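You operate a simulated robot arm through the tools that you are given. There is no shell and no other tool. Be economical: measure what you need, move in short steps, check, and stop when the job is done.

Carry out the task below with a simulated robot arm. There is one attempt and no reset: what you move stays moved.

JOB
Strap the motor tight and roll the trolley on to the yellow marks.
Fine: pump the black handle till the strap is tight; lift the red grip lever (the brake) to roll, push it down again there. Where these are worked on the way, their far stop is far enough and under half their travel is too little: red grip lever.
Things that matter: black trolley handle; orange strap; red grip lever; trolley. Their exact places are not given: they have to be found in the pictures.

Only the result counts: the job must be done as asked and must still hold three seconds after the hand-in. Knocking over, shifting, dropping, spilling or breaking anything else fails it.

ROBOT AND FRAMES
A 7-joint arm with a two-finger parallel gripper, hanging from a carriage that runs on a gantry, over the field with the corners [-2.012, 0.84], [-2.337, -0.398], [-0.112, -0.981], [0.213, 0.257] (x, y) and turns from -347 to 341 degrees about z. Base frame: it is fixed where the carriage stands at the start and does not move with it; the origin is on the floor, on the carriage's upright axis, x ahead of it, y to its left, z up; the surface under the hand at the start is at about z = 0.95. Readings come in m, degrees, newtons and seconds.
With the tool pointing down near the work surface it reaches from about 0.42 to 0.76 m from the robot's upright axis, wherever it stands. Its first joint turns from -143.0 to 143.0 degrees. Places, roughly: black trolley handle [0.7, -0.1, 0.4]; orange strap [0.5, -0.9, 0.3]; red grip lever [0.3, -0.1, 0.6]; trolley [0.6, -0.6, 0.6]. Payload 1.57 kg.
The tool frame sits at the grasp point between the pads (the TCP): z along the fingers, y along the line on which they close. The tips reach 0.03 m beyond it. Largest opening 0.11 m; finger width 0.024, thickness 0.012; the body of the gripper, 0.048 by 0.112 m, starts 0.078 m behind the TCP.
Orientation is told as [roll, pitch, yaw] about the base's x, y, z axes, in that order, counted from this pose: with the fingers straight down and closing along the base's y, the tool's x points along the base's -x, its y along +y and its z along -z.

CONTROLS
- The arm moves only by the tool arm_command. Its arguments are lists of equal length, an entry for each row: "linear": the shift along the tool's x, y, z in m, a list of three; "turn": the turn, a rotation vector about the tool's x, y, z in degrees, a list of three. In form: {"linear": [[x, y, z], ...], "turn": [[ax, ay, az], ...]}. A call has 1 to 8 rows; each row shifts and turns the commanded pose from where the row before left it, along the tool's axes as they then stand. "fingers" is the opening, from 0 (shut) to 1 (fully open), set as the call begins (left out, the last holds). Rows are played at 5 a second. More than 0.05 m and 8.6 degrees between two rows, or a gripper value outside its range, and nothing of the call is played. A pose out of reach is approached as far as the arm can. The call stops where the force on the tool passes 60 N (or 10 N more than at its start, if that is more) or the arm is blocked; 0.2 s more then pass. Each finger travels about 0.045 m/s and halts on what it meets, pressing with about 26 N; the grip force reading is that of the motor and also rises with nothing between the fingers. The clock runs only during rows and for 0.2 s after the last one: add rows that do not move to give the fingers time. The reply holds the time, the measured pose of the TCP, the force on the tool along the base axes, the opening and the grip force, in the units named above and with some noise, with the torque about the TCP (base axes, N m) and any sound that the robot's microphone picked up, and new pictures: "pictures" is both (left out), scene, wrist or none.
- Cameras (640 x 400 px; columns grow to the right, rows downward): "scene" is now at [0.2562, -0.0453, 1.7833]; the picture's right is [-0.80, -0.61, 0.00], its down [-0.56, 0.74, -0.36] and it looks along [0.22, -0.29, -0.93] (base axes); focal length 277 px, centre (320, 200). "wrist" rides on the gripper at [0.07, 0.016, -0.141] in the tool frame; the picture's right is [-0.23, 0.97, 0.00], its down [-0.86, -0.20, -0.48] and it looks along [-0.47, -0.11, 0.88] (tool axes); focal length 222 px, centre (320, 200).
- raise_lower(by): slides the trunk up (or, below 0, down) by that many m; the arm and the scene camera ride with it, the base frame stays. It gives what a move gives, with no picture.
- steer(legs): drives the robot by 1 to 6 legs, each [ahead, left, turn to the left] in m, m and degrees, along the robot's own axes; the way and the turn of a leg run together, so that a leg with both is an arc; at most 1.5 m and 180 degrees a leg. The arm and the cameras ride along, it lands a little off, and it stops where it bumps. It keeps to its track: a leg is cut to what the track allows. It gives what a move gives, and a new picture of the scene camera.
- head_to(pan, tilt): turns the head with the scene camera to pan (to the left, within 155 degrees either way) and tilt (down, from -29 to 69), counted from straight ahead of the robot. It gives what a move gives, and a new picture of the scene camera.
- probe_pixels(camera, pixels): for up to 12 pixels [column, row] of the newest picture of that camera ("zoom" is the newest enlarged one), the place [x, y, z] in the base frame of the surface seen there, good to about 0.003 m. It takes no simulated time.
- zoom(camera, box): a new picture of the part [left, top, right, bottom] of that camera's present view, enlarged. It takes no simulated time.
- finish_job(): hands the job in; it is judged then, once.

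Work in short steps. Measure before you move; look again where a grasp or a placing could have gone wrong, and mend it. You have 80 turns and 260 pictures in all, those below and enlarged ones among them. Open the gripper and draw the arm clear of the work before you hand the job in, unless the task says otherwise; then end with one line.

The tools are called as name(argument=value, ...) on one line, values as JSON. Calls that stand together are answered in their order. arm_command: Moves the arm, as the interface text tells. Its arguments: {"type":"object","properties":{"linear":{"type":"array","items":{"type":"array","items":{"type":"number"}}},"turn":{"type":"array","items":{"type":"array","items":{"type":"number"}}},"fingers":{"type":"number"},"pictures":{"type":"string","enum":["both","scene","wrist","none"]}},"required":["linear","turn"]} The other tools are called the same way: raise_lower (by) slides the trunk up or down; steer (legs) drives the base; head_to (pan, tilt) turns the head that bears the scene camera; probe_pixels (camera, pixels) gives the place of the surface under pixels of a picture; zoom (camera, box) takes an enlarged picture of a part of a camera's view; finish_job () hands the job in.

At the start:

```text
clock: 0.0
ee_pos: [0.722, -0.3149, 1.2049]
orientation: [0.0, 0.0, 0.0]
ft_force: [0.1, -0.1, 0.2]
moment: [-0.01, -0.01, -0.04]
width: 0.1099
grasp_force: 0.1
trunk travel left (down, up): [-0.475, 0.12]
robot x, y, heading: [0.0007, 0.0023, 0.1]
head pan, tilt: [-52.7, 68.8]
```

scene: 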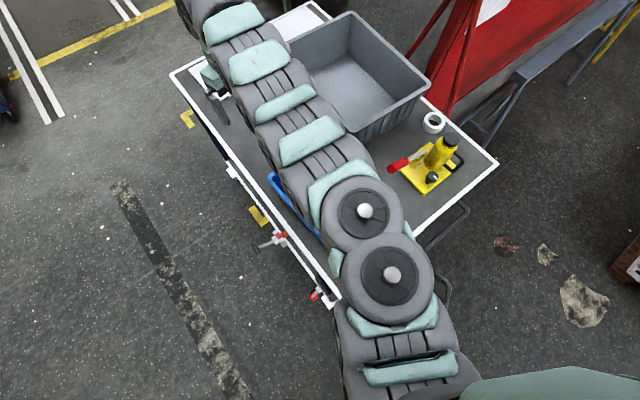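
wrist: 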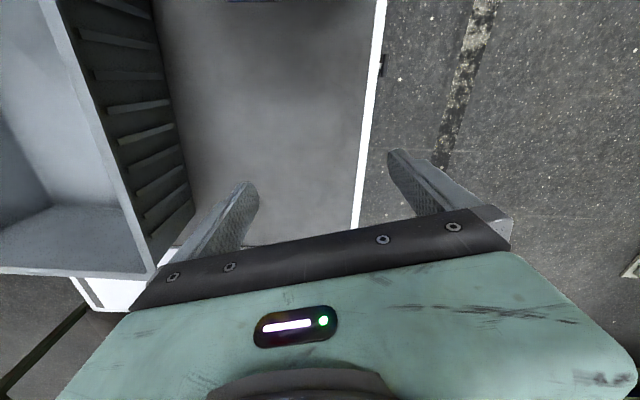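

The picture shows a table-like trolley with small red parts near (316,294) and (281,235), and yellow marks at (188,118) and (258,215). I zoom in and probe those spots.

zoom(camera="scene", box=[160, 60, 360, 320])

probe_pixels(camera="scene", pixels=[[316, 294], [281, 235], [262, 245], [258, 215], [188, 118], [172, 73], [336, 302], [497, 164], [210, 80], [445, 150], [280, 200], [232, 172]])

head_to(pan=-52.7, tilt=45)

```text
1.54 times, centred on (260, 190) of scene
```

zoom: 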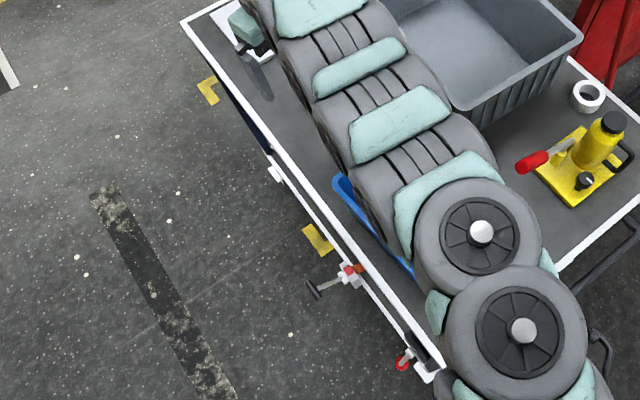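

```text
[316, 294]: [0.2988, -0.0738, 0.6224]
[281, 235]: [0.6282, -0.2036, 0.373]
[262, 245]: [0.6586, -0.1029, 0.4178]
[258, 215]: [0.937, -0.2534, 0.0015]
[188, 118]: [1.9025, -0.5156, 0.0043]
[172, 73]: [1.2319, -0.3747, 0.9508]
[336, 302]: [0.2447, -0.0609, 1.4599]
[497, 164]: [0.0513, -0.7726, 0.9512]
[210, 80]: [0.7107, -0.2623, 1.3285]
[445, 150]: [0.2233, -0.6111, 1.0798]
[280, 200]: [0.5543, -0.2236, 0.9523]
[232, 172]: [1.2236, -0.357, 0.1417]
```

```text
clock: 0.9
ee_pos: [0.7226, -0.3153, 1.2047]
orientation: [-0.1, 0.1, 0.0]
ft_force: [-0.1, -0.7, 0.5]
moment: [-0.01, 0.01, 0.02]
width: 0.1101
grasp_force: 0.0
trunk travel left (down, up): [-0.475, 0.12]
robot x, y, heading: [-0.0009, -0.001, -0.2]
head pan, tilt: [-52.7, 45.0]
```

scene: 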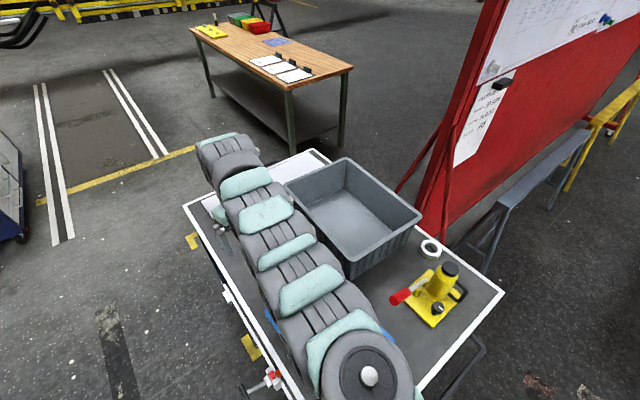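

The trolley is the table itself: its long edge runs at about -15°, with the brake and the ratchet on the near (left) side. I look around for the rest of the yellow marks and for the strap.

head_to(pan=-20, tilt=55)

head_to(pan=-100, tilt=60)

head_to(pan=150, tilt=45)

```text
clock: 1.9
ee_pos: [0.7221, -0.3157, 1.2043]
orientation: [0.0, -0.1, 0.0]
ft_force: [0.4, 0.1, 0.1]
moment: [-0.02, 0.01, -0.03]
width: 0.1103
grasp_force: 0.2
trunk travel left (down, up): [-0.475, 0.12]
robot x, y, heading: [-0.0042, 0.0015, 0.1]
head pan, tilt: [-20.0, 55.0]
```

scene: 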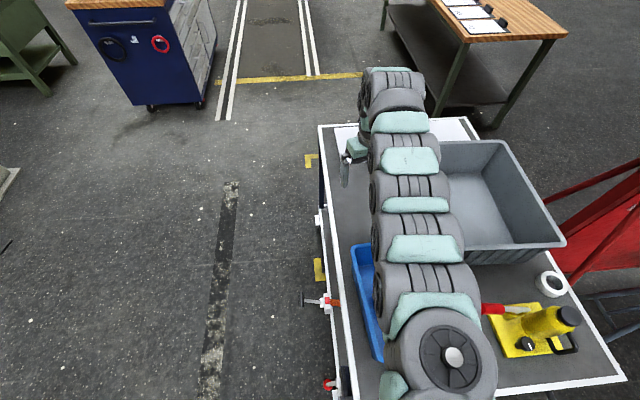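

```text
clock: 3.4
ee_pos: [0.7219, -0.3153, 1.2054]
orientation: [0.0, 0.0, -0.1]
ft_force: [0.3, -0.2, -0.5]
moment: [0.02, 0.0, -0.02]
width: 0.1103
grasp_force: 0.1
trunk travel left (down, up): [-0.475, 0.12]
robot x, y, heading: [-0.001, -0.0003, 0.2]
head pan, tilt: [-100.0, 60.0]
```

scene: 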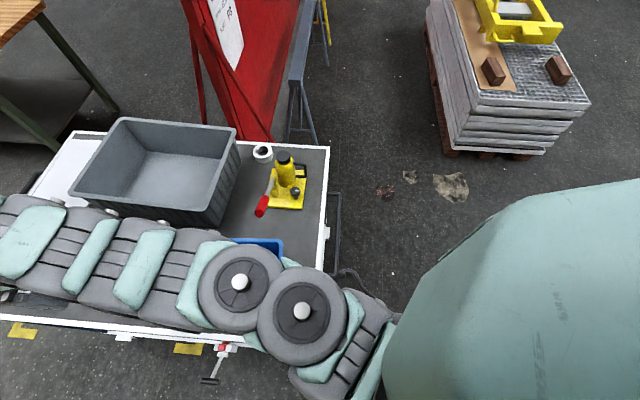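

```text
clock: 6.9
ee_pos: [0.721, -0.316, 1.2051]
orientation: [0.0, 0.0, -0.1]
ft_force: [-0.7, 0.1, -0.4]
moment: [0.04, 0.01, 0.0]
width: 0.1098
grasp_force: 0.1
trunk travel left (down, up): [-0.475, 0.12]
robot x, y, heading: [-0.003, -0.0004, 0.1]
head pan, tilt: [150.0, 45.0]
```

scene: 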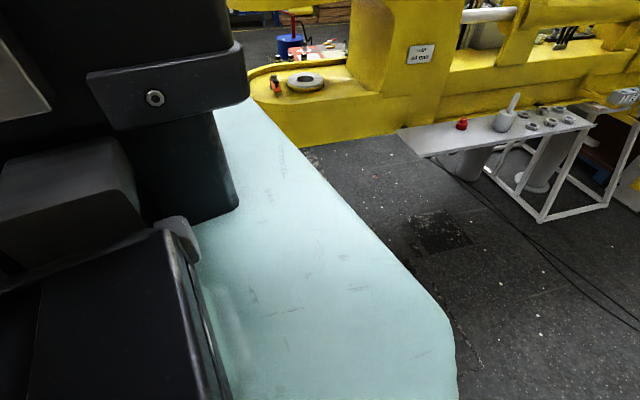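

Two left-side marks show in the pan -20 view. I return there, tilted down, and measure the marks and trolley corners.

head_to(pan=-25, tilt=60)

zoom(camera="scene", box=[240, 120, 400, 260])

zoom(camera="scene", box=[240, 240, 400, 400])

```text
clock: 9.5
ee_pos: [0.7213, -0.3164, 1.2048]
orientation: [0.0, 0.0, 0.1]
ft_force: [0.1, 0.1, 0.2]
moment: [0.03, -0.01, -0.03]
width: 0.1101
grasp_force: 0.0
trunk travel left (down, up): [-0.475, 0.12]
robot x, y, heading: [-0.0001, 0.0033, 0.2]
head pan, tilt: [-25.0, 60.0]
```

scene: 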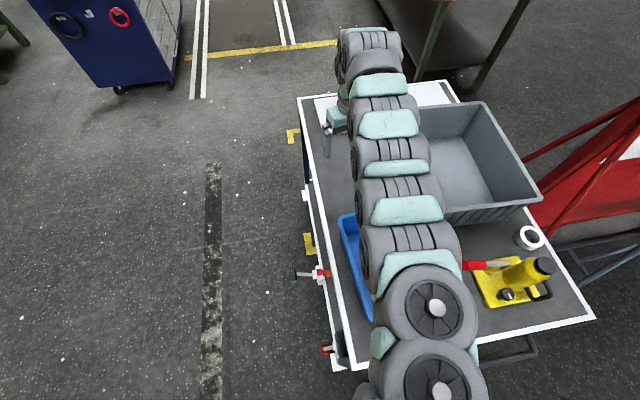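

```text
2.86 times, centred on (320, 190) of scene
```

zoom: 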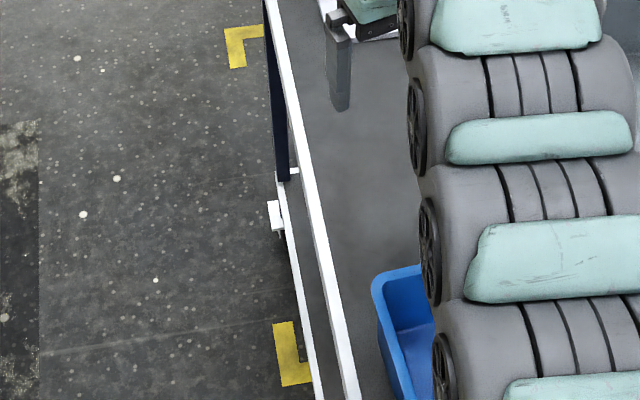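

```text
2.50 times, centred on (320, 320) of scene
```

zoom: 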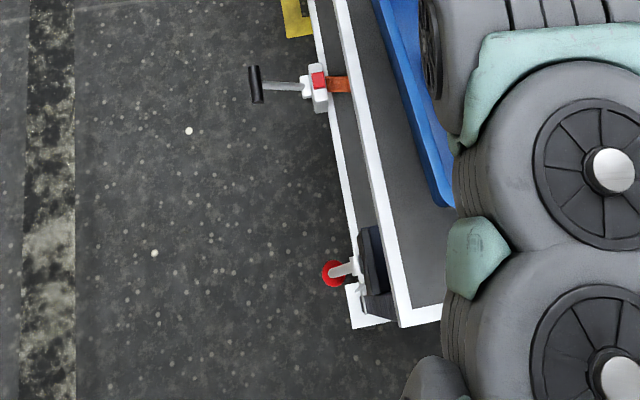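

I probe the mark corners, the trolley edges, the brake and the ratchet.

probe_pixels(camera="scene", pixels=[[287, 131], [298, 131], [290, 143], [304, 234], [307, 254], [316, 252], [298, 98], [334, 368], [346, 364], [595, 319], [447, 82], [457, 103]])

probe_pixels(camera="zoom", pixels=[[335, 272], [345, 270], [355, 320], [372, 260], [256, 85], [285, 87], [318, 80], [320, 100], [340, 85], [342, 150], [362, 300], [390, 310]])

steer(legs=[[0, 0.3, 0]])

```text
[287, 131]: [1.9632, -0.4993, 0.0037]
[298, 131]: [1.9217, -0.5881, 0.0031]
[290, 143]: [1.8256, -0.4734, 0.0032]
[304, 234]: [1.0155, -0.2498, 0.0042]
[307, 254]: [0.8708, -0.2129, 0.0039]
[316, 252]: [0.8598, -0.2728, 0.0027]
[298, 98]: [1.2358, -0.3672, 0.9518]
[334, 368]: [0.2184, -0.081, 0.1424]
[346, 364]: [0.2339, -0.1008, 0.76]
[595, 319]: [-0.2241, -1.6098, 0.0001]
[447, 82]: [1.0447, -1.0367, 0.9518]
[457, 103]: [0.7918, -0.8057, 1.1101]
```

```text
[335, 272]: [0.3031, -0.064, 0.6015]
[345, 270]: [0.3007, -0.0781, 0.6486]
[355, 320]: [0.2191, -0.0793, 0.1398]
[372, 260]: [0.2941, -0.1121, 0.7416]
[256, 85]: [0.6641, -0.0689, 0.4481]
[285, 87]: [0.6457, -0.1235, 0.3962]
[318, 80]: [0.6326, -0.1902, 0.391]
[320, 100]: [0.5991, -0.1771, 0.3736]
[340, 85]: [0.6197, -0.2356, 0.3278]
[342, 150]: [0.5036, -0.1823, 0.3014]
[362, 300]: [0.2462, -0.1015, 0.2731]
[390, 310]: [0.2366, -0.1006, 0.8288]
```

```text
clock: 11.6
ee_pos: [0.7214, -0.0205, 1.2054]
orientation: [0.0, 0.0, 0.0]
ft_force: [-0.6, -0.1, 0.4]
moment: [-0.02, 0.0, -0.01]
width: 0.11
grasp_force: 0.0
trunk travel left (down, up): [-0.475, 0.12]
robot x, y, heading: [-0.0007, 0.2947, -0.2]
head pan, tilt: [-25.0, 60.0]
```

scene: 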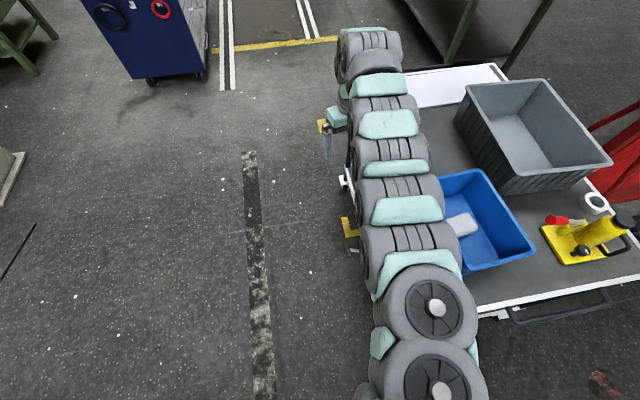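

Trolley frame: along u = (0.967, -0.254) it has to roll about 0.70 m, with about ±0.037 m margin. I back off along the trolley's side and look at the near side, where the brake and ratchet are.

steer(legs=[[-0.6, 0.14, 0]])

raise_lower(by=-0.3)

head_to(pan=-30, tilt=40)

```text
clock: 15.0
ee_pos: [0.1258, 0.1216, 1.2042]
orientation: [0.0, 0.1, 0.3]
ft_force: [0.5, 0.2, -0.5]
moment: [0.02, -0.01, -0.02]
width: 0.1101
grasp_force: 0.1
trunk travel left (down, up): [-0.475, 0.12]
robot x, y, heading: [-0.5981, 0.4374, 0.2]
head pan, tilt: [-25.0, 60.0]
```

scene: 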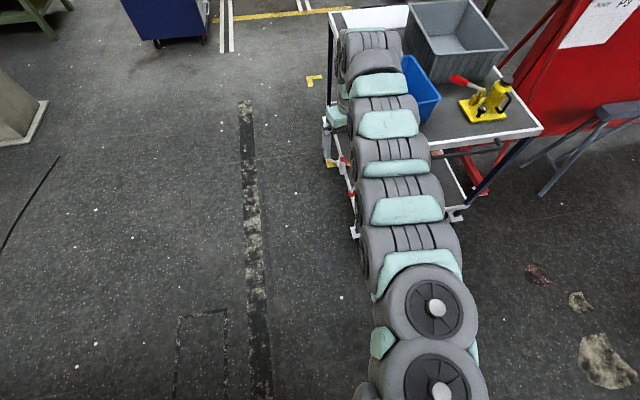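

```text
clock: 18.0
ee_pos: [0.1257, 0.1212, 0.9047]
orientation: [0.0, 0.0, 0.3]
ft_force: [-0.4, -0.3, 0.5]
moment: [-0.02, 0.01, -0.01]
width: 0.1098
grasp_force: 0.1
trunk travel left (down, up): [-0.175, 0.42]
robot x, y, heading: [-0.5988, 0.4326, -0.0]
head pan, tilt: [-25.0, 60.0]
```

```text
clock: 18.9
ee_pos: [0.1247, 0.1199, 0.9054]
orientation: [0.0, 0.0, 0.3]
ft_force: [-0.1, 0.3, 0.1]
moment: [-0.01, 0.03, 0.02]
width: 0.1099
grasp_force: 0.0
trunk travel left (down, up): [-0.175, 0.42]
robot x, y, heading: [-0.5966, 0.4322, 0.3]
head pan, tilt: [-30.0, 40.0]
```

scene: 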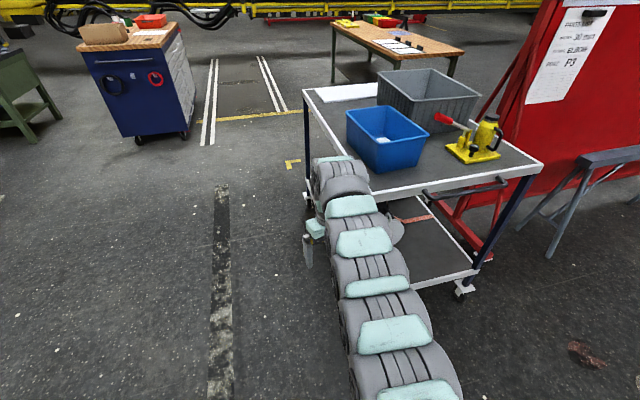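

The arm blocks the view of the side, so I turn the robot left and pan the head right.

steer(legs=[[0, 0, 50]])

head_to(pan=-82, tilt=38)

```text
clock: 21.5
ee_pos: [0.1076, 0.7865, 0.9039]
orientation: [0.0, 0.0, 50.2]
ft_force: [0.0, 0.2, 0.0]
moment: [-0.01, -0.01, 0.02]
width: 0.11
grasp_force: 0.1
trunk travel left (down, up): [-0.175, 0.42]
robot x, y, heading: [-0.5959, 0.4328, 50.3]
head pan, tilt: [-30.0, 40.0]
```

scene: 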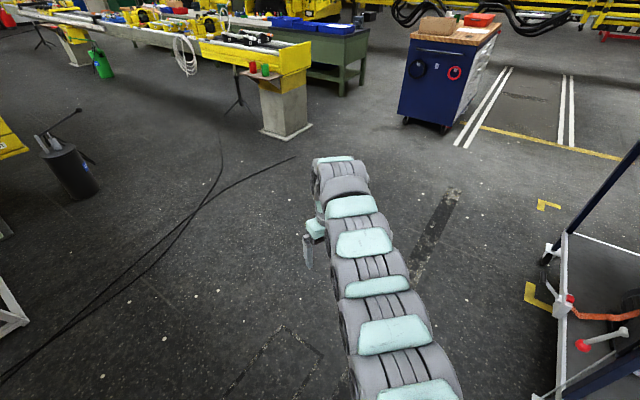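

```text
clock: 22.7
ee_pos: [0.107, 0.7839, 0.9044]
orientation: [0.0, 0.0, 50.1]
ft_force: [-0.3, -0.1, -0.4]
moment: [0.02, 0.0, -0.04]
width: 0.1101
grasp_force: 0.0
trunk travel left (down, up): [-0.175, 0.42]
robot x, y, heading: [-0.5956, 0.4351, 50.2]
head pan, tilt: [-82.0, 38.0]
```

scene: 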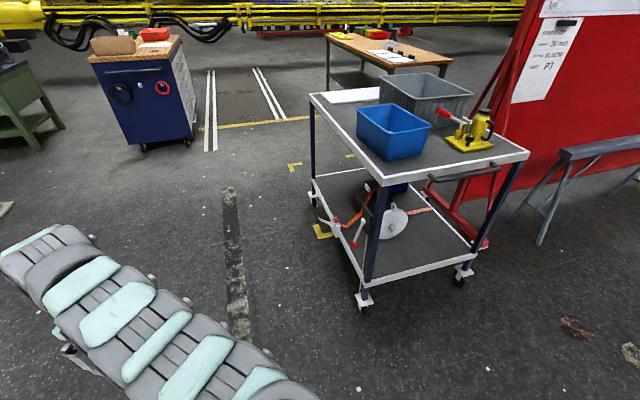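

Now the trolley is clear. I zoom in on the side with the motor, strap, ratchet and brake.

zoom(camera="scene", box=[300, 160, 440, 260])

zoom(camera="scene", box=[320, 170, 410, 320])

```text
4.00 times, centred on (370, 210) of scene
```

zoom: 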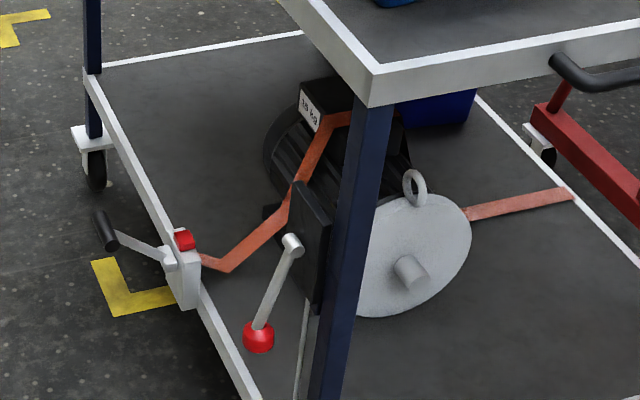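

```text
2.67 times, centred on (365, 245) of scene
```

zoom: 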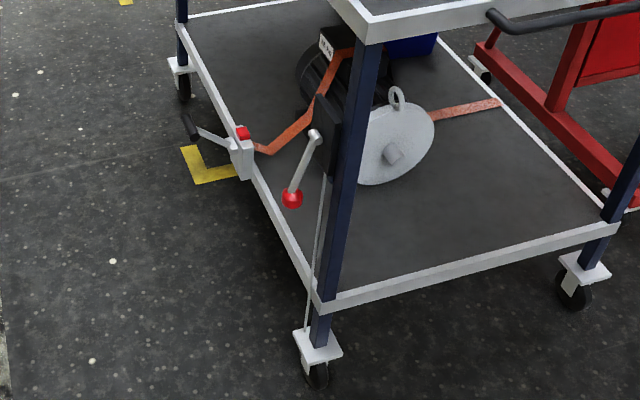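

The ratchet is a T-handle with a black grip sticking out on the near side, and the brake is a rod with a red knob pivoting on a black plate by the leg. I probe both in detail.

zoom(camera="scene", box=[320, 200, 384, 250])

probe_pixels(camera="zoom", pixels=[[20, 130], [45, 190], [90, 180], [130, 220], [170, 180], [190, 250], [340, 370], [395, 190], [440, 50], [480, 150], [420, 60], [500, 60]])

```text
8.00 times, centred on (352, 225) of scene
```

zoom: 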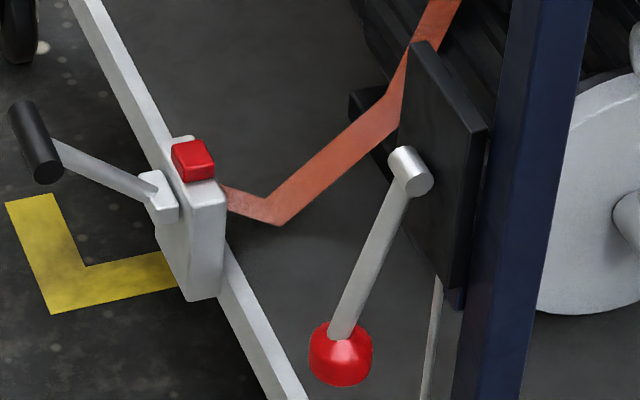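

```text
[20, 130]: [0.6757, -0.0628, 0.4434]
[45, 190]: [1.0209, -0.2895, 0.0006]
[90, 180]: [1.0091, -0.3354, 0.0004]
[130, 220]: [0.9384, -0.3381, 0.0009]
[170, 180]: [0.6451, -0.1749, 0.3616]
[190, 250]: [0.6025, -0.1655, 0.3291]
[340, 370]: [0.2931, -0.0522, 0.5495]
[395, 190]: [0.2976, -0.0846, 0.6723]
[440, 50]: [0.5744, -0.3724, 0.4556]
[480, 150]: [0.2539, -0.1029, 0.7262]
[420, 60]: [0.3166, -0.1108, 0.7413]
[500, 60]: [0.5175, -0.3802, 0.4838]
```

The geometry is clear. The ratchet handle pivots about the trolley's long axis at u≈0.669, with its grip at about (0.676, -0.063, 0.445). The brake pivots the same way near (0.298, -0.09, 0.67). I drive alongside with the arm to the left of the trolley.

steer(legs=[[0.337, -0.711, 0], [0, 0, -24]])

head_to(pan=-70, tilt=55)

```text
clock: 28.2
ee_pos: [0.9519, 0.2668, 0.9043]
orientation: [0.0, 0.0, 25.9]
ft_force: [0.3, 0.3, 0.2]
moment: [-0.01, 0.01, 0.0]
width: 0.1098
grasp_force: 0.1
trunk travel left (down, up): [-0.175, 0.42]
robot x, y, heading: [0.1679, 0.2397, 26.1]
head pan, tilt: [-82.0, 38.0]
```

scene: 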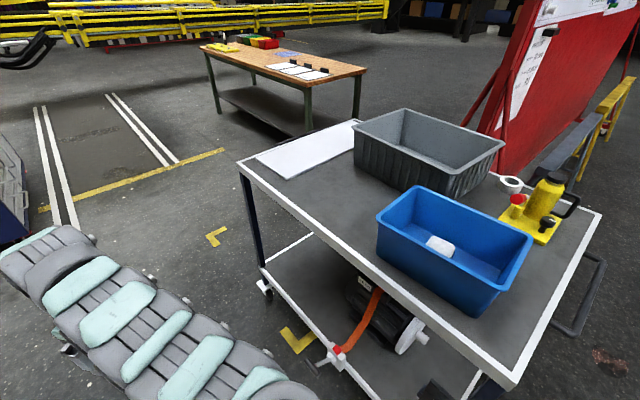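

```text
clock: 29.0
ee_pos: [0.9526, 0.2668, 0.9052]
orientation: [0.0, 0.0, 25.9]
ft_force: [-0.6, 0.1, 0.6]
moment: [0.0, 0.0, 0.01]
width: 0.1099
grasp_force: 0.1
trunk travel left (down, up): [-0.175, 0.42]
robot x, y, heading: [0.1651, 0.2376, 25.9]
head pan, tilt: [-70.0, 55.0]
```

scene: 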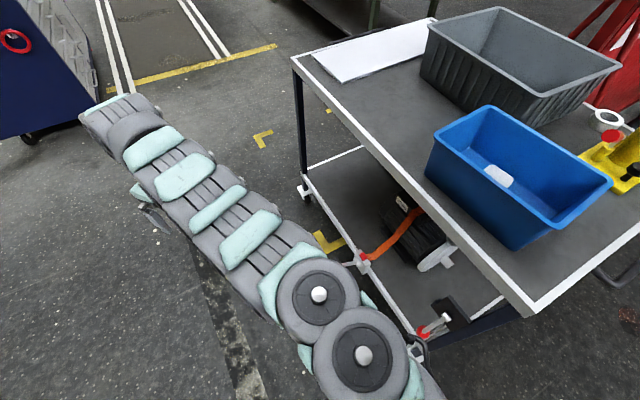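

I turn the tool to line up with the trolley and begin tipping it toward the side, moving back along it. TCP is at u=0.85, v=0.50.

arm_command(linear=[[0.03, 0, 0], [0.03, 0, 0], [0.03, 0, 0], [0.03, 0, 0], [0.03, 0, 0], [0, 0, 0.03], [0, 0, 0.03], [0, 0, 0.03]], turn=[[0, 0, 8.14], [0, 0, 8.14], [0, 0, 8.14], [0, 0, 8.14], [0, 0, 8.14], [8.5, 0, 0], [8.5, 0, 0], [8.5, 0, 0]], pictures="none")

arm_command(linear=[[0, 0, 0.03], [0, 0, 0.03], [0, 0, 0], [0, 0, 0], [0, 0, 0]], turn=[[8.5, 0, 0], [8.5, 0, 0], [8.5, 0, 0], [8.5, 0, 0], [0, 0, 0]], pictures="both")

```text
clock: 30.8
ee_pos: [0.8675, 0.2282, 0.8153]
orientation: [-25.6, -0.1, 1.5]
ft_force: [-0.2, 0.0, 0.4]
moment: [0.02, 0.01, 0.01]
width: 0.1098
grasp_force: 0.1
out of reach, approached as far as the arm can: row 4, 5
trunk travel left (down, up): [-0.175, 0.42]
robot x, y, heading: [0.1652, 0.2365, 25.9]
head pan, tilt: [-70.0, 55.0]
```

```text
clock: 32.0
ee_pos: [0.8688, 0.1977, 0.7633]
orientation: [-59.6, 0.0, 1.5]
ft_force: [-0.5, 0.9, -0.3]
moment: [0.01, 0.0, -0.01]
width: 0.1099
grasp_force: 0.1
trunk travel left (down, up): [-0.175, 0.42]
robot x, y, heading: [0.1669, 0.2373, 25.6]
head pan, tilt: [-70.0, 55.0]
```

scene: 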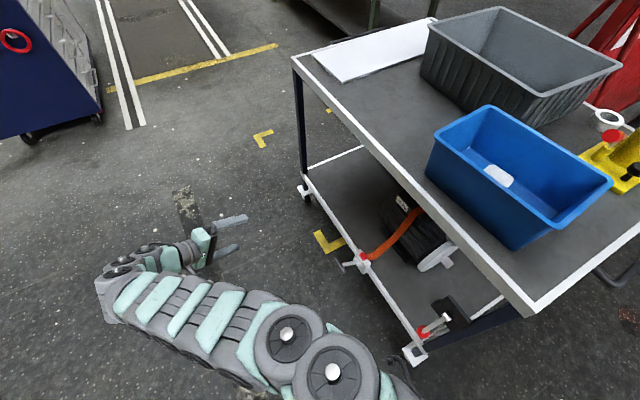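
wrist: 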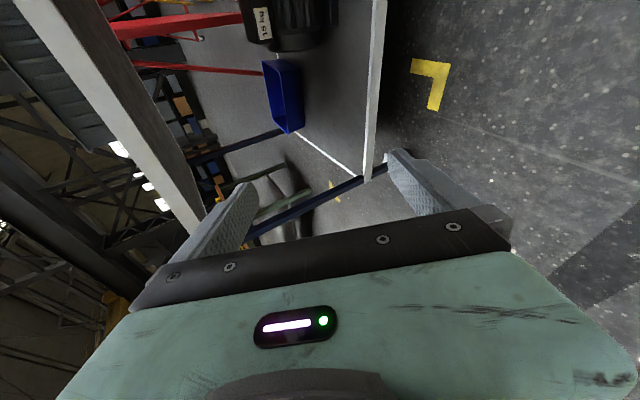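

The yaw is short by 16°, so I shift the base back and turn it by that much. I then lower the trunk so the hand lines up above the handle.

steer(legs=[[-0.099, 0.084, 0], [0, 0, -16.2]])

raise_lower(by=-0.175)

arm_command(linear=[[0, 0, 0]], turn=[[0, 0, 0]])

```text
clock: 34.2
ee_pos: [0.7033, 0.0361, 0.7639]
orientation: [-59.5, 0.1, -14.4]
ft_force: [-0.2, 0.1, -0.1]
moment: [0.01, 0.01, -0.01]
width: 0.1101
grasp_force: 0.1
trunk travel left (down, up): [-0.175, 0.42]
robot x, y, heading: [0.0372, 0.2635, 9.9]
head pan, tilt: [-70.0, 55.0]
```

scene: 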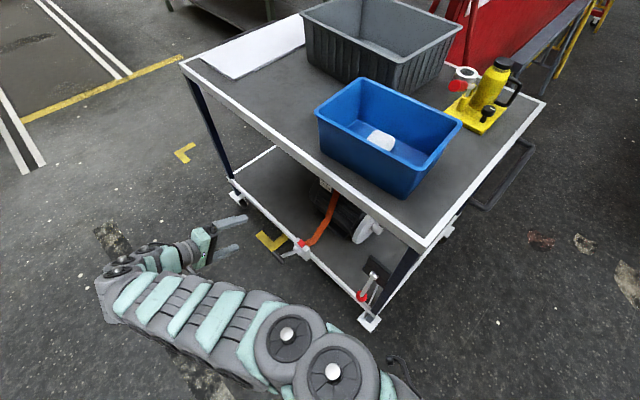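

```text
clock: 36.2
ee_pos: [0.7043, 0.0367, 0.5884]
orientation: [-59.5, -0.1, -14.5]
ft_force: [0.1, 0.5, -0.4]
moment: [0.03, 0.0, -0.03]
width: 0.1101
grasp_force: 0.1
trunk travel left (down, up): [0.0, 0.595]
robot x, y, heading: [0.0399, 0.2626, 10.0]
head pan, tilt: [-70.0, 55.0]
```

```text
clock: 36.6
ee_pos: [0.7044, 0.0357, 0.5889]
orientation: [-59.5, -0.1, -14.5]
ft_force: [-1.5, 0.5, 0.2]
moment: [0.0, 0.0, 0.01]
width: 0.1101
grasp_force: 0.1
trunk travel left (down, up): [0.0, 0.595]
robot x, y, heading: [0.0379, 0.2682, 9.9]
head pan, tilt: [-70.0, 55.0]
```

scene: 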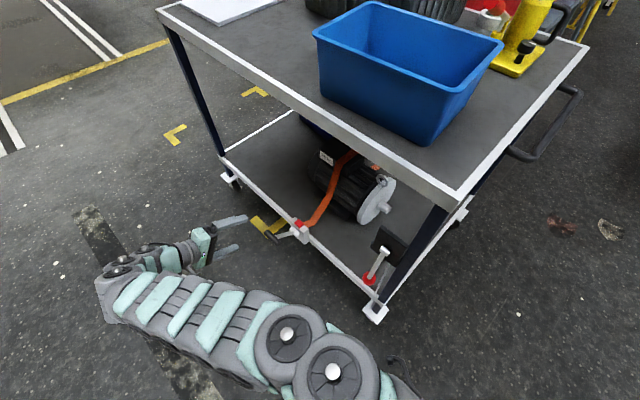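
wrist: 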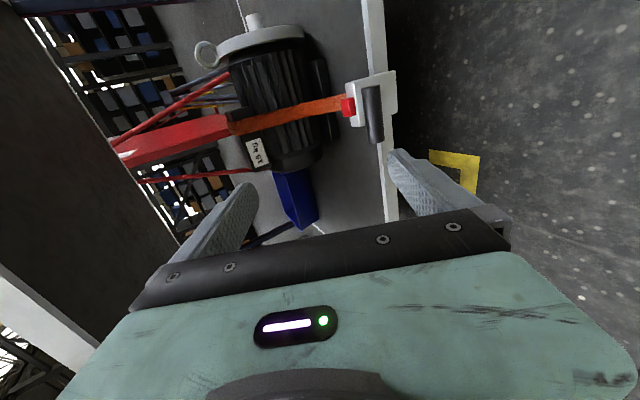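

The wrist camera now looks right along the handle: grip at (373,113). I zoom and probe it.

zoom(camera="wrist", box=[320, 50, 420, 160])

probe_pixels(camera="wrist", pixels=[[372, 90], [373, 113], [376, 138], [366, 113], [381, 113], [390, 90], [348, 107], [358, 95], [300, 110]])

zoom(camera="scene", box=[240, 190, 340, 260])

```text
3.64 times, centred on (370, 105) of wrist
```

zoom: 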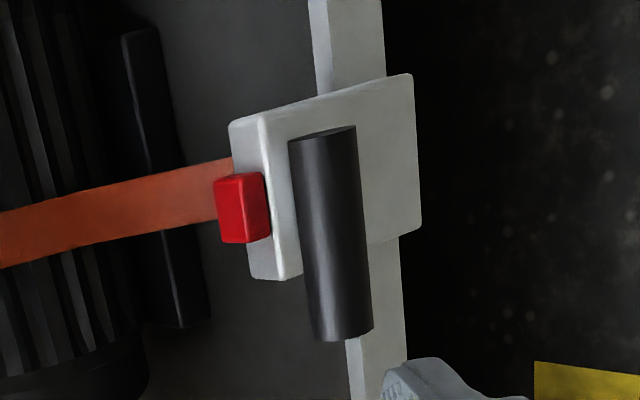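

```text
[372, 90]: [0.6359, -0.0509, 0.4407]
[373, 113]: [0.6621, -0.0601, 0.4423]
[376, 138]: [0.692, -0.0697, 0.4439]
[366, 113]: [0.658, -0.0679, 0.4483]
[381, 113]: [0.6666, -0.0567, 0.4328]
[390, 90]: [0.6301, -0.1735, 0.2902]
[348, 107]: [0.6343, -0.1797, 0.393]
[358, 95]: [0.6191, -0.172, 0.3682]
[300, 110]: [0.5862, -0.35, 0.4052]
```

```text
5.71 times, centred on (290, 225) of scene
```

zoom: 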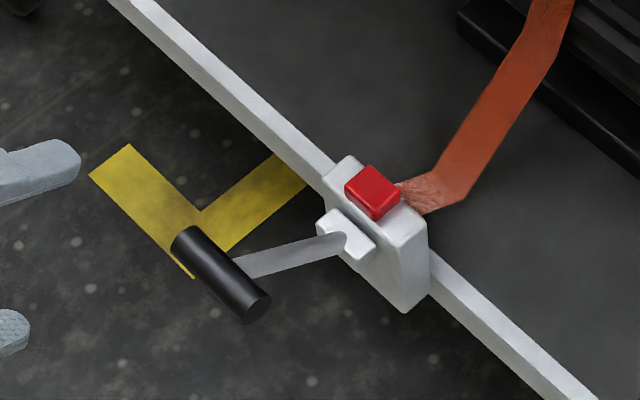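

Grip centre is about (0.661, -0.067, 0.437); the red block on the ratchet looks like a release, so I keep off it. I line up sideways and then advance so the fingers straddle the grip.

arm_command(linear=[[0.0154, 0.037, 0], [0, 0.0375, 0], [0, 0, 0.04], [0, 0, 0.04], [0, 0, 0.04], [0, 0, 0.03], [0, 0, 0.022]], turn=[[0, 0, 0], [0, 0, 0], [0, 0, 0], [0, 0, 0], [0, 0, 0], [0, 0, 0], [0, 0, 0]], fingers=0.6)

```text
clock: 38.2
ee_pos: [0.6174, -0.0547, 0.4458]
orientation: [-59.7, -0.3, -14.6]
ft_force: [0.8, -1.0, 0.6]
moment: [0.07, 0.04, -0.09]
width: 0.0661
grasp_force: 0.1
out of reach, approached as far as the arm can: row 2, 3, 4, 5, 6
trunk travel left (down, up): [0.0, 0.595]
robot x, y, heading: [0.0399, 0.265, 10.0]
head pan, tilt: [-70.0, 55.0]
```

scene: 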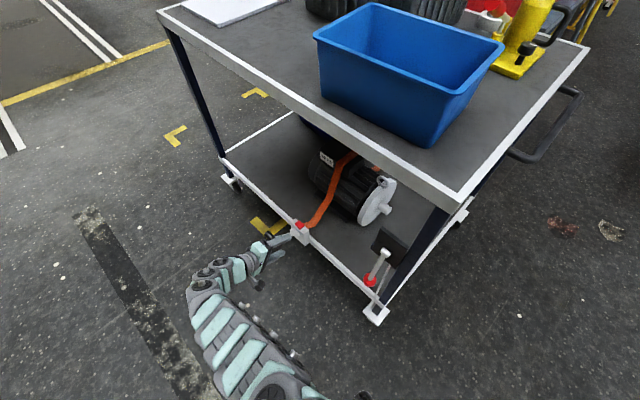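
wrist: 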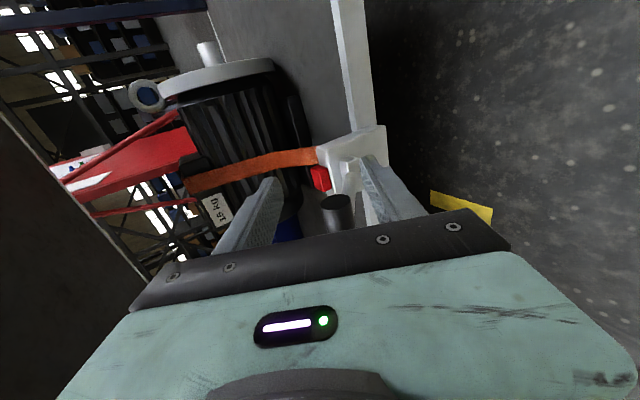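

The hand is 0.04 m short along the trolley because of an arm limit. I correct it by moving the base forward along the trolley.

steer(legs=[[0.041, -0.0187, 0]])

arm_command(linear=[[0, 0, 0]], turn=[[0, 0, 0]])

```text
clock: 39.1
ee_pos: [0.6604, -0.064, 0.445]
orientation: [-59.4, -0.1, -14.5]
ft_force: [0.7, 0.5, -0.6]
moment: [0.04, 0.01, -0.02]
width: 0.0661
grasp_force: 0.1
trunk travel left (down, up): [0.0, 0.595]
robot x, y, heading: [0.0828, 0.253, 10.0]
head pan, tilt: [-70.0, 55.0]
```

scene: 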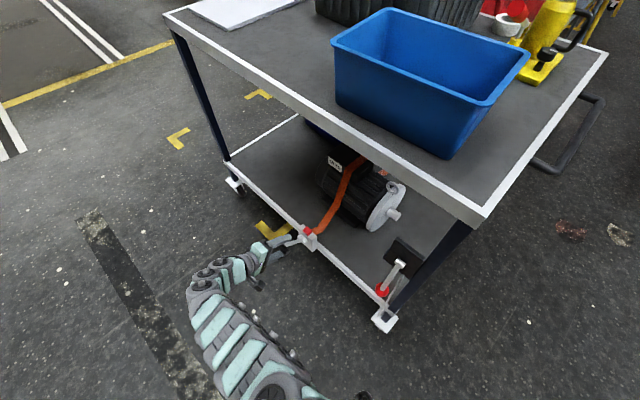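

```text
clock: 39.5
ee_pos: [0.6587, -0.0639, 0.4439]
orientation: [-59.6, -0.1, -14.6]
ft_force: [0.1, 0.4, -0.1]
moment: [0.0, 0.01, -0.01]
width: 0.0659
grasp_force: 0.0
trunk travel left (down, up): [0.0, 0.595]
robot x, y, heading: [0.0812, 0.253, 10.1]
head pan, tilt: [-70.0, 55.0]
```

scene: 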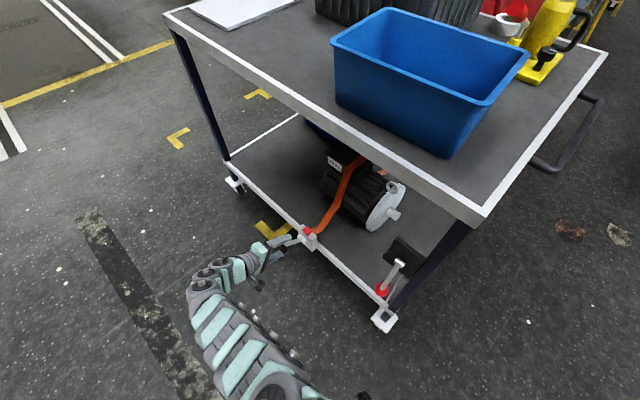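
wrist: 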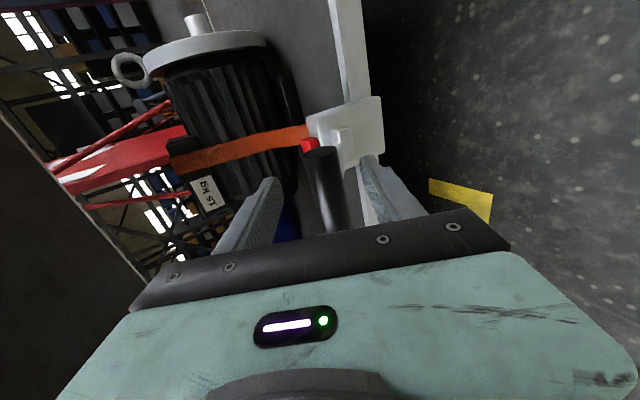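

The grip lies between the fingers. I close on it.

arm_command(linear=[[0, 0, 0], [0, 0, 0], [0, 0, 0], [0, 0, 0]], turn=[[0, 0, 0], [0, 0, 0], [0, 0, 0], [0, 0, 0]], fingers=0, pictures="wrist")

```text
clock: 40.5
ee_pos: [0.6564, -0.0573, 0.4401]
orientation: [-59.2, 0.1, -14.3]
ft_force: [7.0, 2.9, -29.0]
moment: [0.2, -0.25, 0.07]
width: 0.0237
grasp_force: 27.2
trunk travel left (down, up): [0.0, 0.595]
robot x, y, heading: [0.0811, 0.2551, 9.8]
head pan, tilt: [-70.0, 55.0]
```

wrist: 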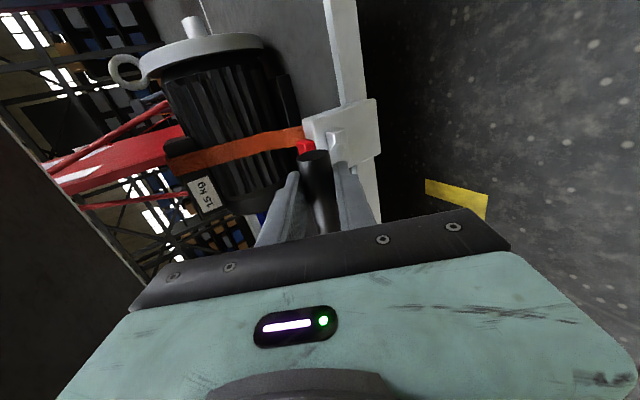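

Gripped, width 0.024. I test pumping upward in small arc steps about the pivot, roughly 0.135 m ahead along the tool.

arm_command(linear=[[0, -0.0141, 0.0007], [0, -0.0141, 0.0007], [0, -0.0141, 0.0007]], turn=[[-6, 0, 0], [-6, 0, 0], [-6, 0, 0]], pictures="wrist")

```text
clock: 40.9
ee_pos: [0.6558, -0.056, 0.442]
orientation: [-54.0, 0.2, -14.3]
ft_force: [2.0, 6.8, -13.1]
moment: [0.04, -0.87, 0.77]
width: 0.0232
grasp_force: 35.5
trunk travel left (down, up): [0.0, 0.595]
robot x, y, heading: [0.0817, 0.2538, 10.1]
head pan, tilt: [-70.0, 55.0]
stopped in row 1: the force on the tool passed its limit at 77 N (the readings are from after the stop); the commanded pose is now the measured one
```

wrist: 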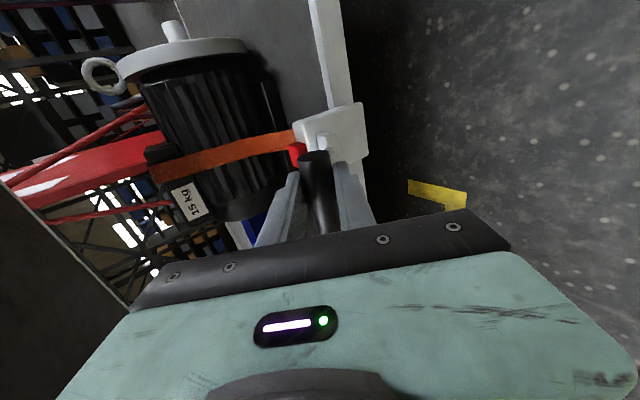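

Up is the stop, so the handle's stroke goes down. I pump downward in the same arc.

arm_command(linear=[[0, 0.0141, 0.0007], [0, 0.0141, 0.0007], [0, 0.0141, 0.0007], [0, 0.0141, 0.0007]], turn=[[6, 0, 0], [6, 0, 0], [6, 0, 0], [6, 0, 0]], pictures="wrist")

```text
clock: 41.9
ee_pos: [0.5811, -0.039, 0.4351]
orientation: [-75.8, 0.5, -14.9]
ft_force: [0.8, -0.4, -0.5]
moment: [0.02, -0.04, -0.05]
width: 0.0001
grasp_force: 21.7
out of reach, approached as far as the arm can: row 1, 2, 3, 4
trunk travel left (down, up): [0.0, 0.595]
robot x, y, heading: [0.0807, 0.2574, 10.0]
head pan, tilt: [-70.0, 55.0]
```

wrist: 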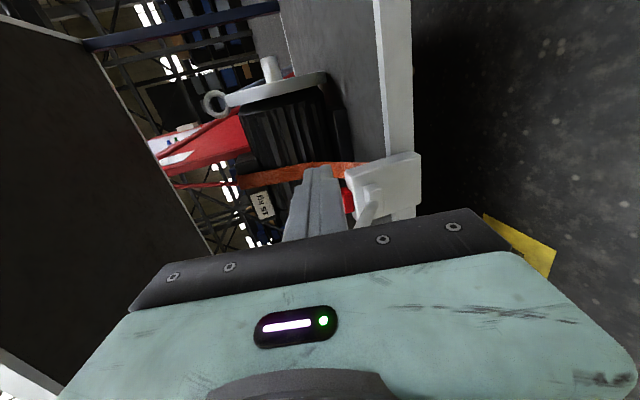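

The arm over-reached and slipped off the end of the grip. I retreat, move the base 0.12 m closer along the trolley, and look again.

arm_command(linear=[[0, -0.02, -0.03], [0, -0.02, -0.04], [0, -0.02, -0.04], [0, 0, 0]], turn=[[-5, 0, 0], [-5, 0, 0], [-5, 0, 0], [0, 0, 0]], fingers=0.6, pictures="none")

steer(legs=[[0.107, -0.049, 0]])

arm_command(linear=[[0, 0, 0]], turn=[[0, 0, 0]])

```text
clock: 42.9
ee_pos: [0.6099, 0.0435, 0.5302]
orientation: [-60.5, 0.2, -14.6]
ft_force: [-0.5, 0.1, 0.2]
moment: [-0.01, -0.04, -0.02]
width: 0.0661
grasp_force: 0.1
trunk travel left (down, up): [0.0, 0.595]
robot x, y, heading: [0.0825, 0.2586, 9.8]
head pan, tilt: [-70.0, 55.0]
```

```text
clock: 44.1
ee_pos: [0.7246, 0.0139, 0.5299]
orientation: [-60.5, 0.2, -14.6]
ft_force: [-0.1, 0.3, 0.7]
moment: [-0.01, 0.03, -0.02]
width: 0.0659
grasp_force: 0.1
trunk travel left (down, up): [0.0, 0.595]
robot x, y, heading: [0.1973, 0.2269, 10.1]
head pan, tilt: [-70.0, 55.0]
```

scene: 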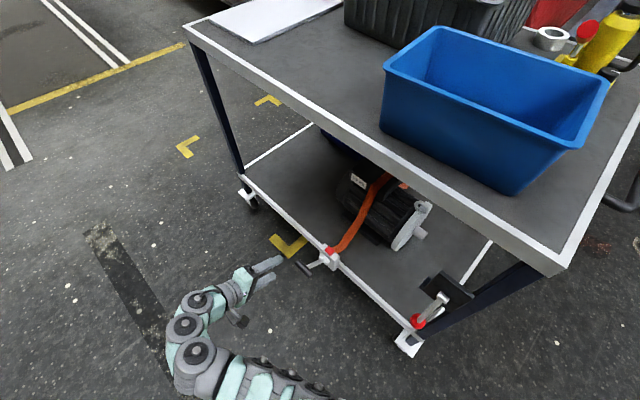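

```text
clock: 44.5
ee_pos: [0.7231, 0.0141, 0.5293]
orientation: [-60.5, 0.1, -14.5]
ft_force: [0.1, -0.1, 0.0]
moment: [-0.01, 0.0, 0.01]
width: 0.0659
grasp_force: 0.0
trunk travel left (down, up): [0.0, 0.595]
robot x, y, heading: [0.1928, 0.2268, 10.0]
head pan, tilt: [-70.0, 55.0]
```

scene: 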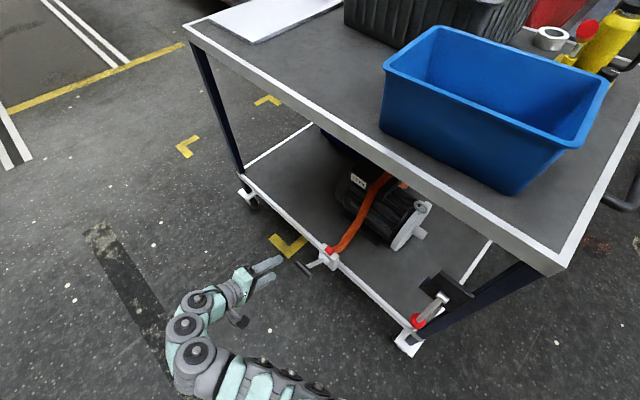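
wrist: 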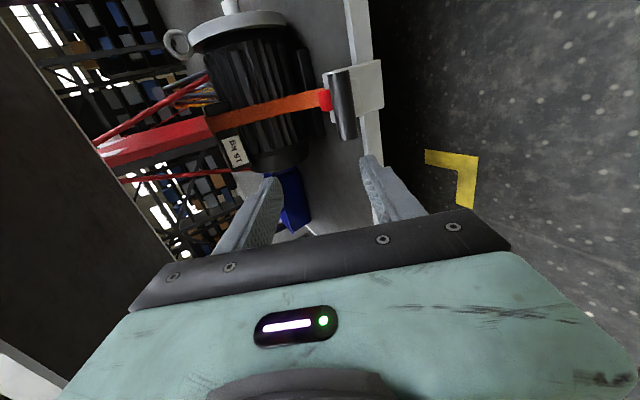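

I re-measure the grip at (342,103).

probe_pixels(camera="wrist", pixels=[[338, 78], [342, 103], [347, 130], [335, 100], [349, 104]])

probe_pixels(camera="scene", pixels=[[318, 263], [325, 261], [304, 270]])

```text
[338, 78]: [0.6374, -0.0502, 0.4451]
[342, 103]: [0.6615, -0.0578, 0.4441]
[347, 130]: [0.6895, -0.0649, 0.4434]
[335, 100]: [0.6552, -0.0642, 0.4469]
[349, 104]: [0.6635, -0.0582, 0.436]
```

```text
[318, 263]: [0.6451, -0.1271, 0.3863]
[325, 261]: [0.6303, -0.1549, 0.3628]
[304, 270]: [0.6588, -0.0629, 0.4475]
```

Lining up again on (0.659, -0.067, 0.438) with a moderate opening.

arm_command(linear=[[0.02, 0.016, 0], [0.02, 0.0155, 0], [0, 0, 0.04], [0, 0, 0.04], [0, 0, 0.03], [0, 0, 0.019], [0, 0, 0]], turn=[[0, 0, 0], [0, 0, 0], [0, 0, 0], [0, 0, 0], [0, 0, 0], [0, 0, 0], [0, 0, 0]], fingers=0.5, pictures="wrist")

```text
clock: 46.1
ee_pos: [0.6602, -0.0686, 0.4386]
orientation: [-60.4, 0.2, -14.6]
ft_force: [0.6, -0.7, 0.2]
moment: [-0.01, 0.02, 0.03]
width: 0.0548
grasp_force: 0.0
trunk travel left (down, up): [0.0, 0.595]
robot x, y, heading: [0.1934, 0.2265, 10.1]
head pan, tilt: [-70.0, 55.0]
```

wrist: 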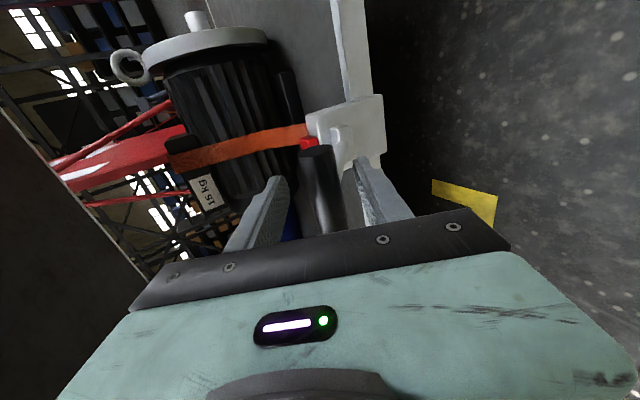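

In place with full reach. I close loosely around the grip (about 0.033 m) and pump down.

arm_command(linear=[[0, 0, 0], [0, 0, 0], [0, 0.0141, 0.0007], [0, 0.0141, 0.0007], [0, 0.0141, 0.0007], [0, 0.0141, 0.0007], [0, 0, 0]], turn=[[0, 0, 0], [0, 0, 0], [6, 0, 0], [6, 0, 0], [6, 0, 0], [6, 0, 0], [0, 0, 0]], fingers=0.29)

```text
clock: 47.7
ee_pos: [0.6636, -0.0572, 0.4056]
orientation: [-75.5, 0.2, -14.6]
ft_force: [1.3, -0.7, 2.7]
moment: [-0.02, -0.04, -0.01]
width: 0.0341
grasp_force: 1.4
out of reach, approached as far as the arm can: row 5, 6
trunk travel left (down, up): [0.0, 0.595]
robot x, y, heading: [0.1933, 0.2256, 10.1]
head pan, tilt: [-70.0, 55.0]
```

scene: 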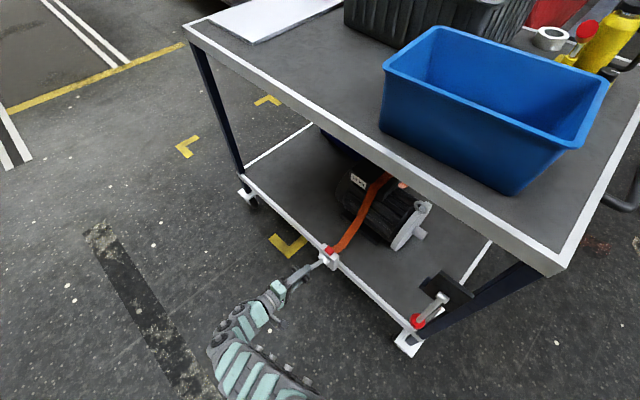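
wrist: 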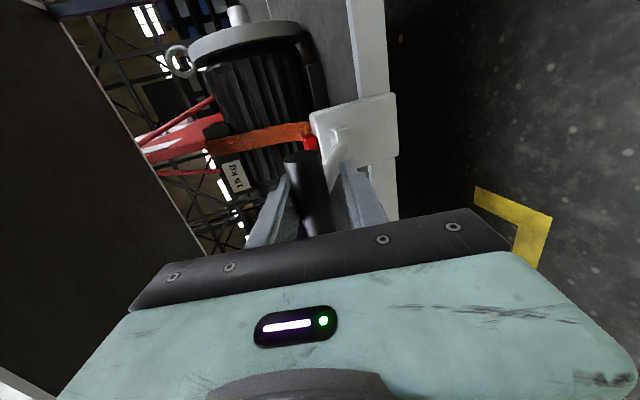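

The handle moves freely; the wrist limit came from tilting. I continue down mostly by translation.

arm_command(linear=[[0, 0.018, 0], [0, 0.018, 0.001], [0, 0.018, 0.002], [0, 0, 0]], turn=[[-2, 0, 0], [-2, 0, 0], [-2, 0, 0], [0, 0, 0]])

```text
clock: 48.7
ee_pos: [0.6573, -0.0503, 0.3761]
orientation: [-70.5, 0.2, -14.6]
ft_force: [-0.9, -1.5, 3.3]
moment: [0.05, -0.05, -0.05]
width: 0.0347
grasp_force: 1.7
out of reach, approached as far as the arm can: row 1, 2, 3
trunk travel left (down, up): [0.0, 0.595]
robot x, y, heading: [0.1989, 0.2265, 9.6]
head pan, tilt: [-70.0, 55.0]
```

scene: 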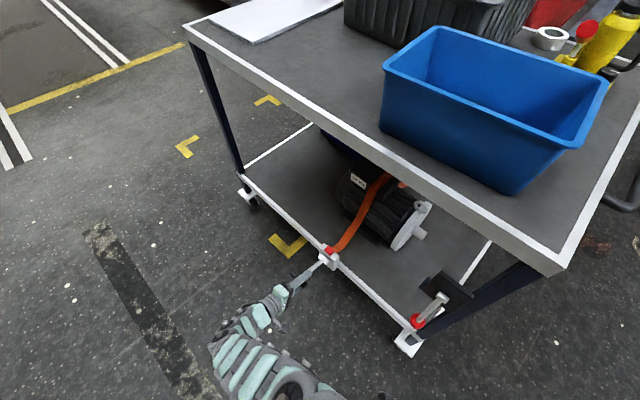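
wrist: 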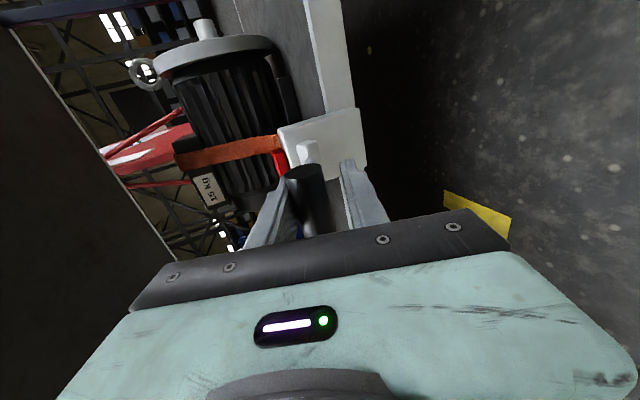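

Reach is strained here. I swing the wrist toward the base about the tool's y axis, which keeps the pads' plane, so the arm gets slack.

arm_command(linear=[[0, 0, 0], [0, 0, 0], [0, 0, 0], [0, 0, 0], [0, 0, 0], [0, 0, 0]], turn=[[0, -8, 0], [0, -8, 0], [0, -8, 0], [0, -8, 0], [0, -8, 0], [0, 0, 0]])

```text
clock: 50.1
ee_pos: [0.658, -0.049, 0.3763]
orientation: [-73.9, -12.8, 23.5]
ft_force: [-0.2, -0.9, 2.8]
moment: [0.04, 0.01, 0.01]
width: 0.0348
grasp_force: 1.7
trunk travel left (down, up): [0.0, 0.595]
robot x, y, heading: [0.195, 0.2242, 9.6]
head pan, tilt: [-70.0, 55.0]
```

scene: 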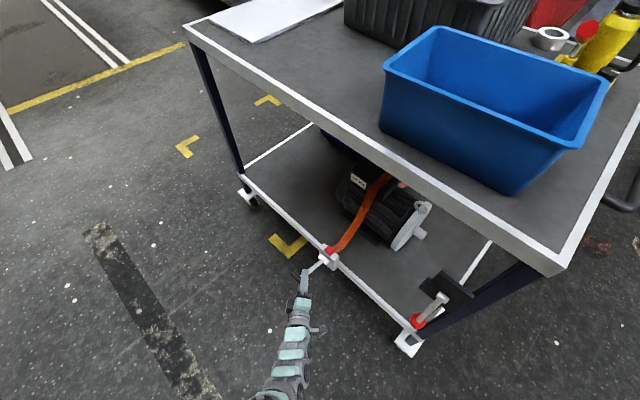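
wrist: 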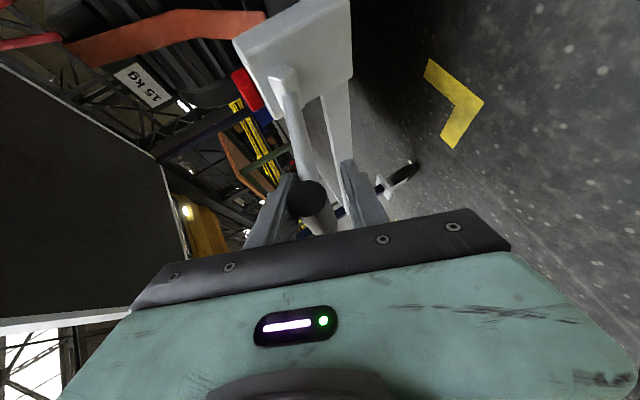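

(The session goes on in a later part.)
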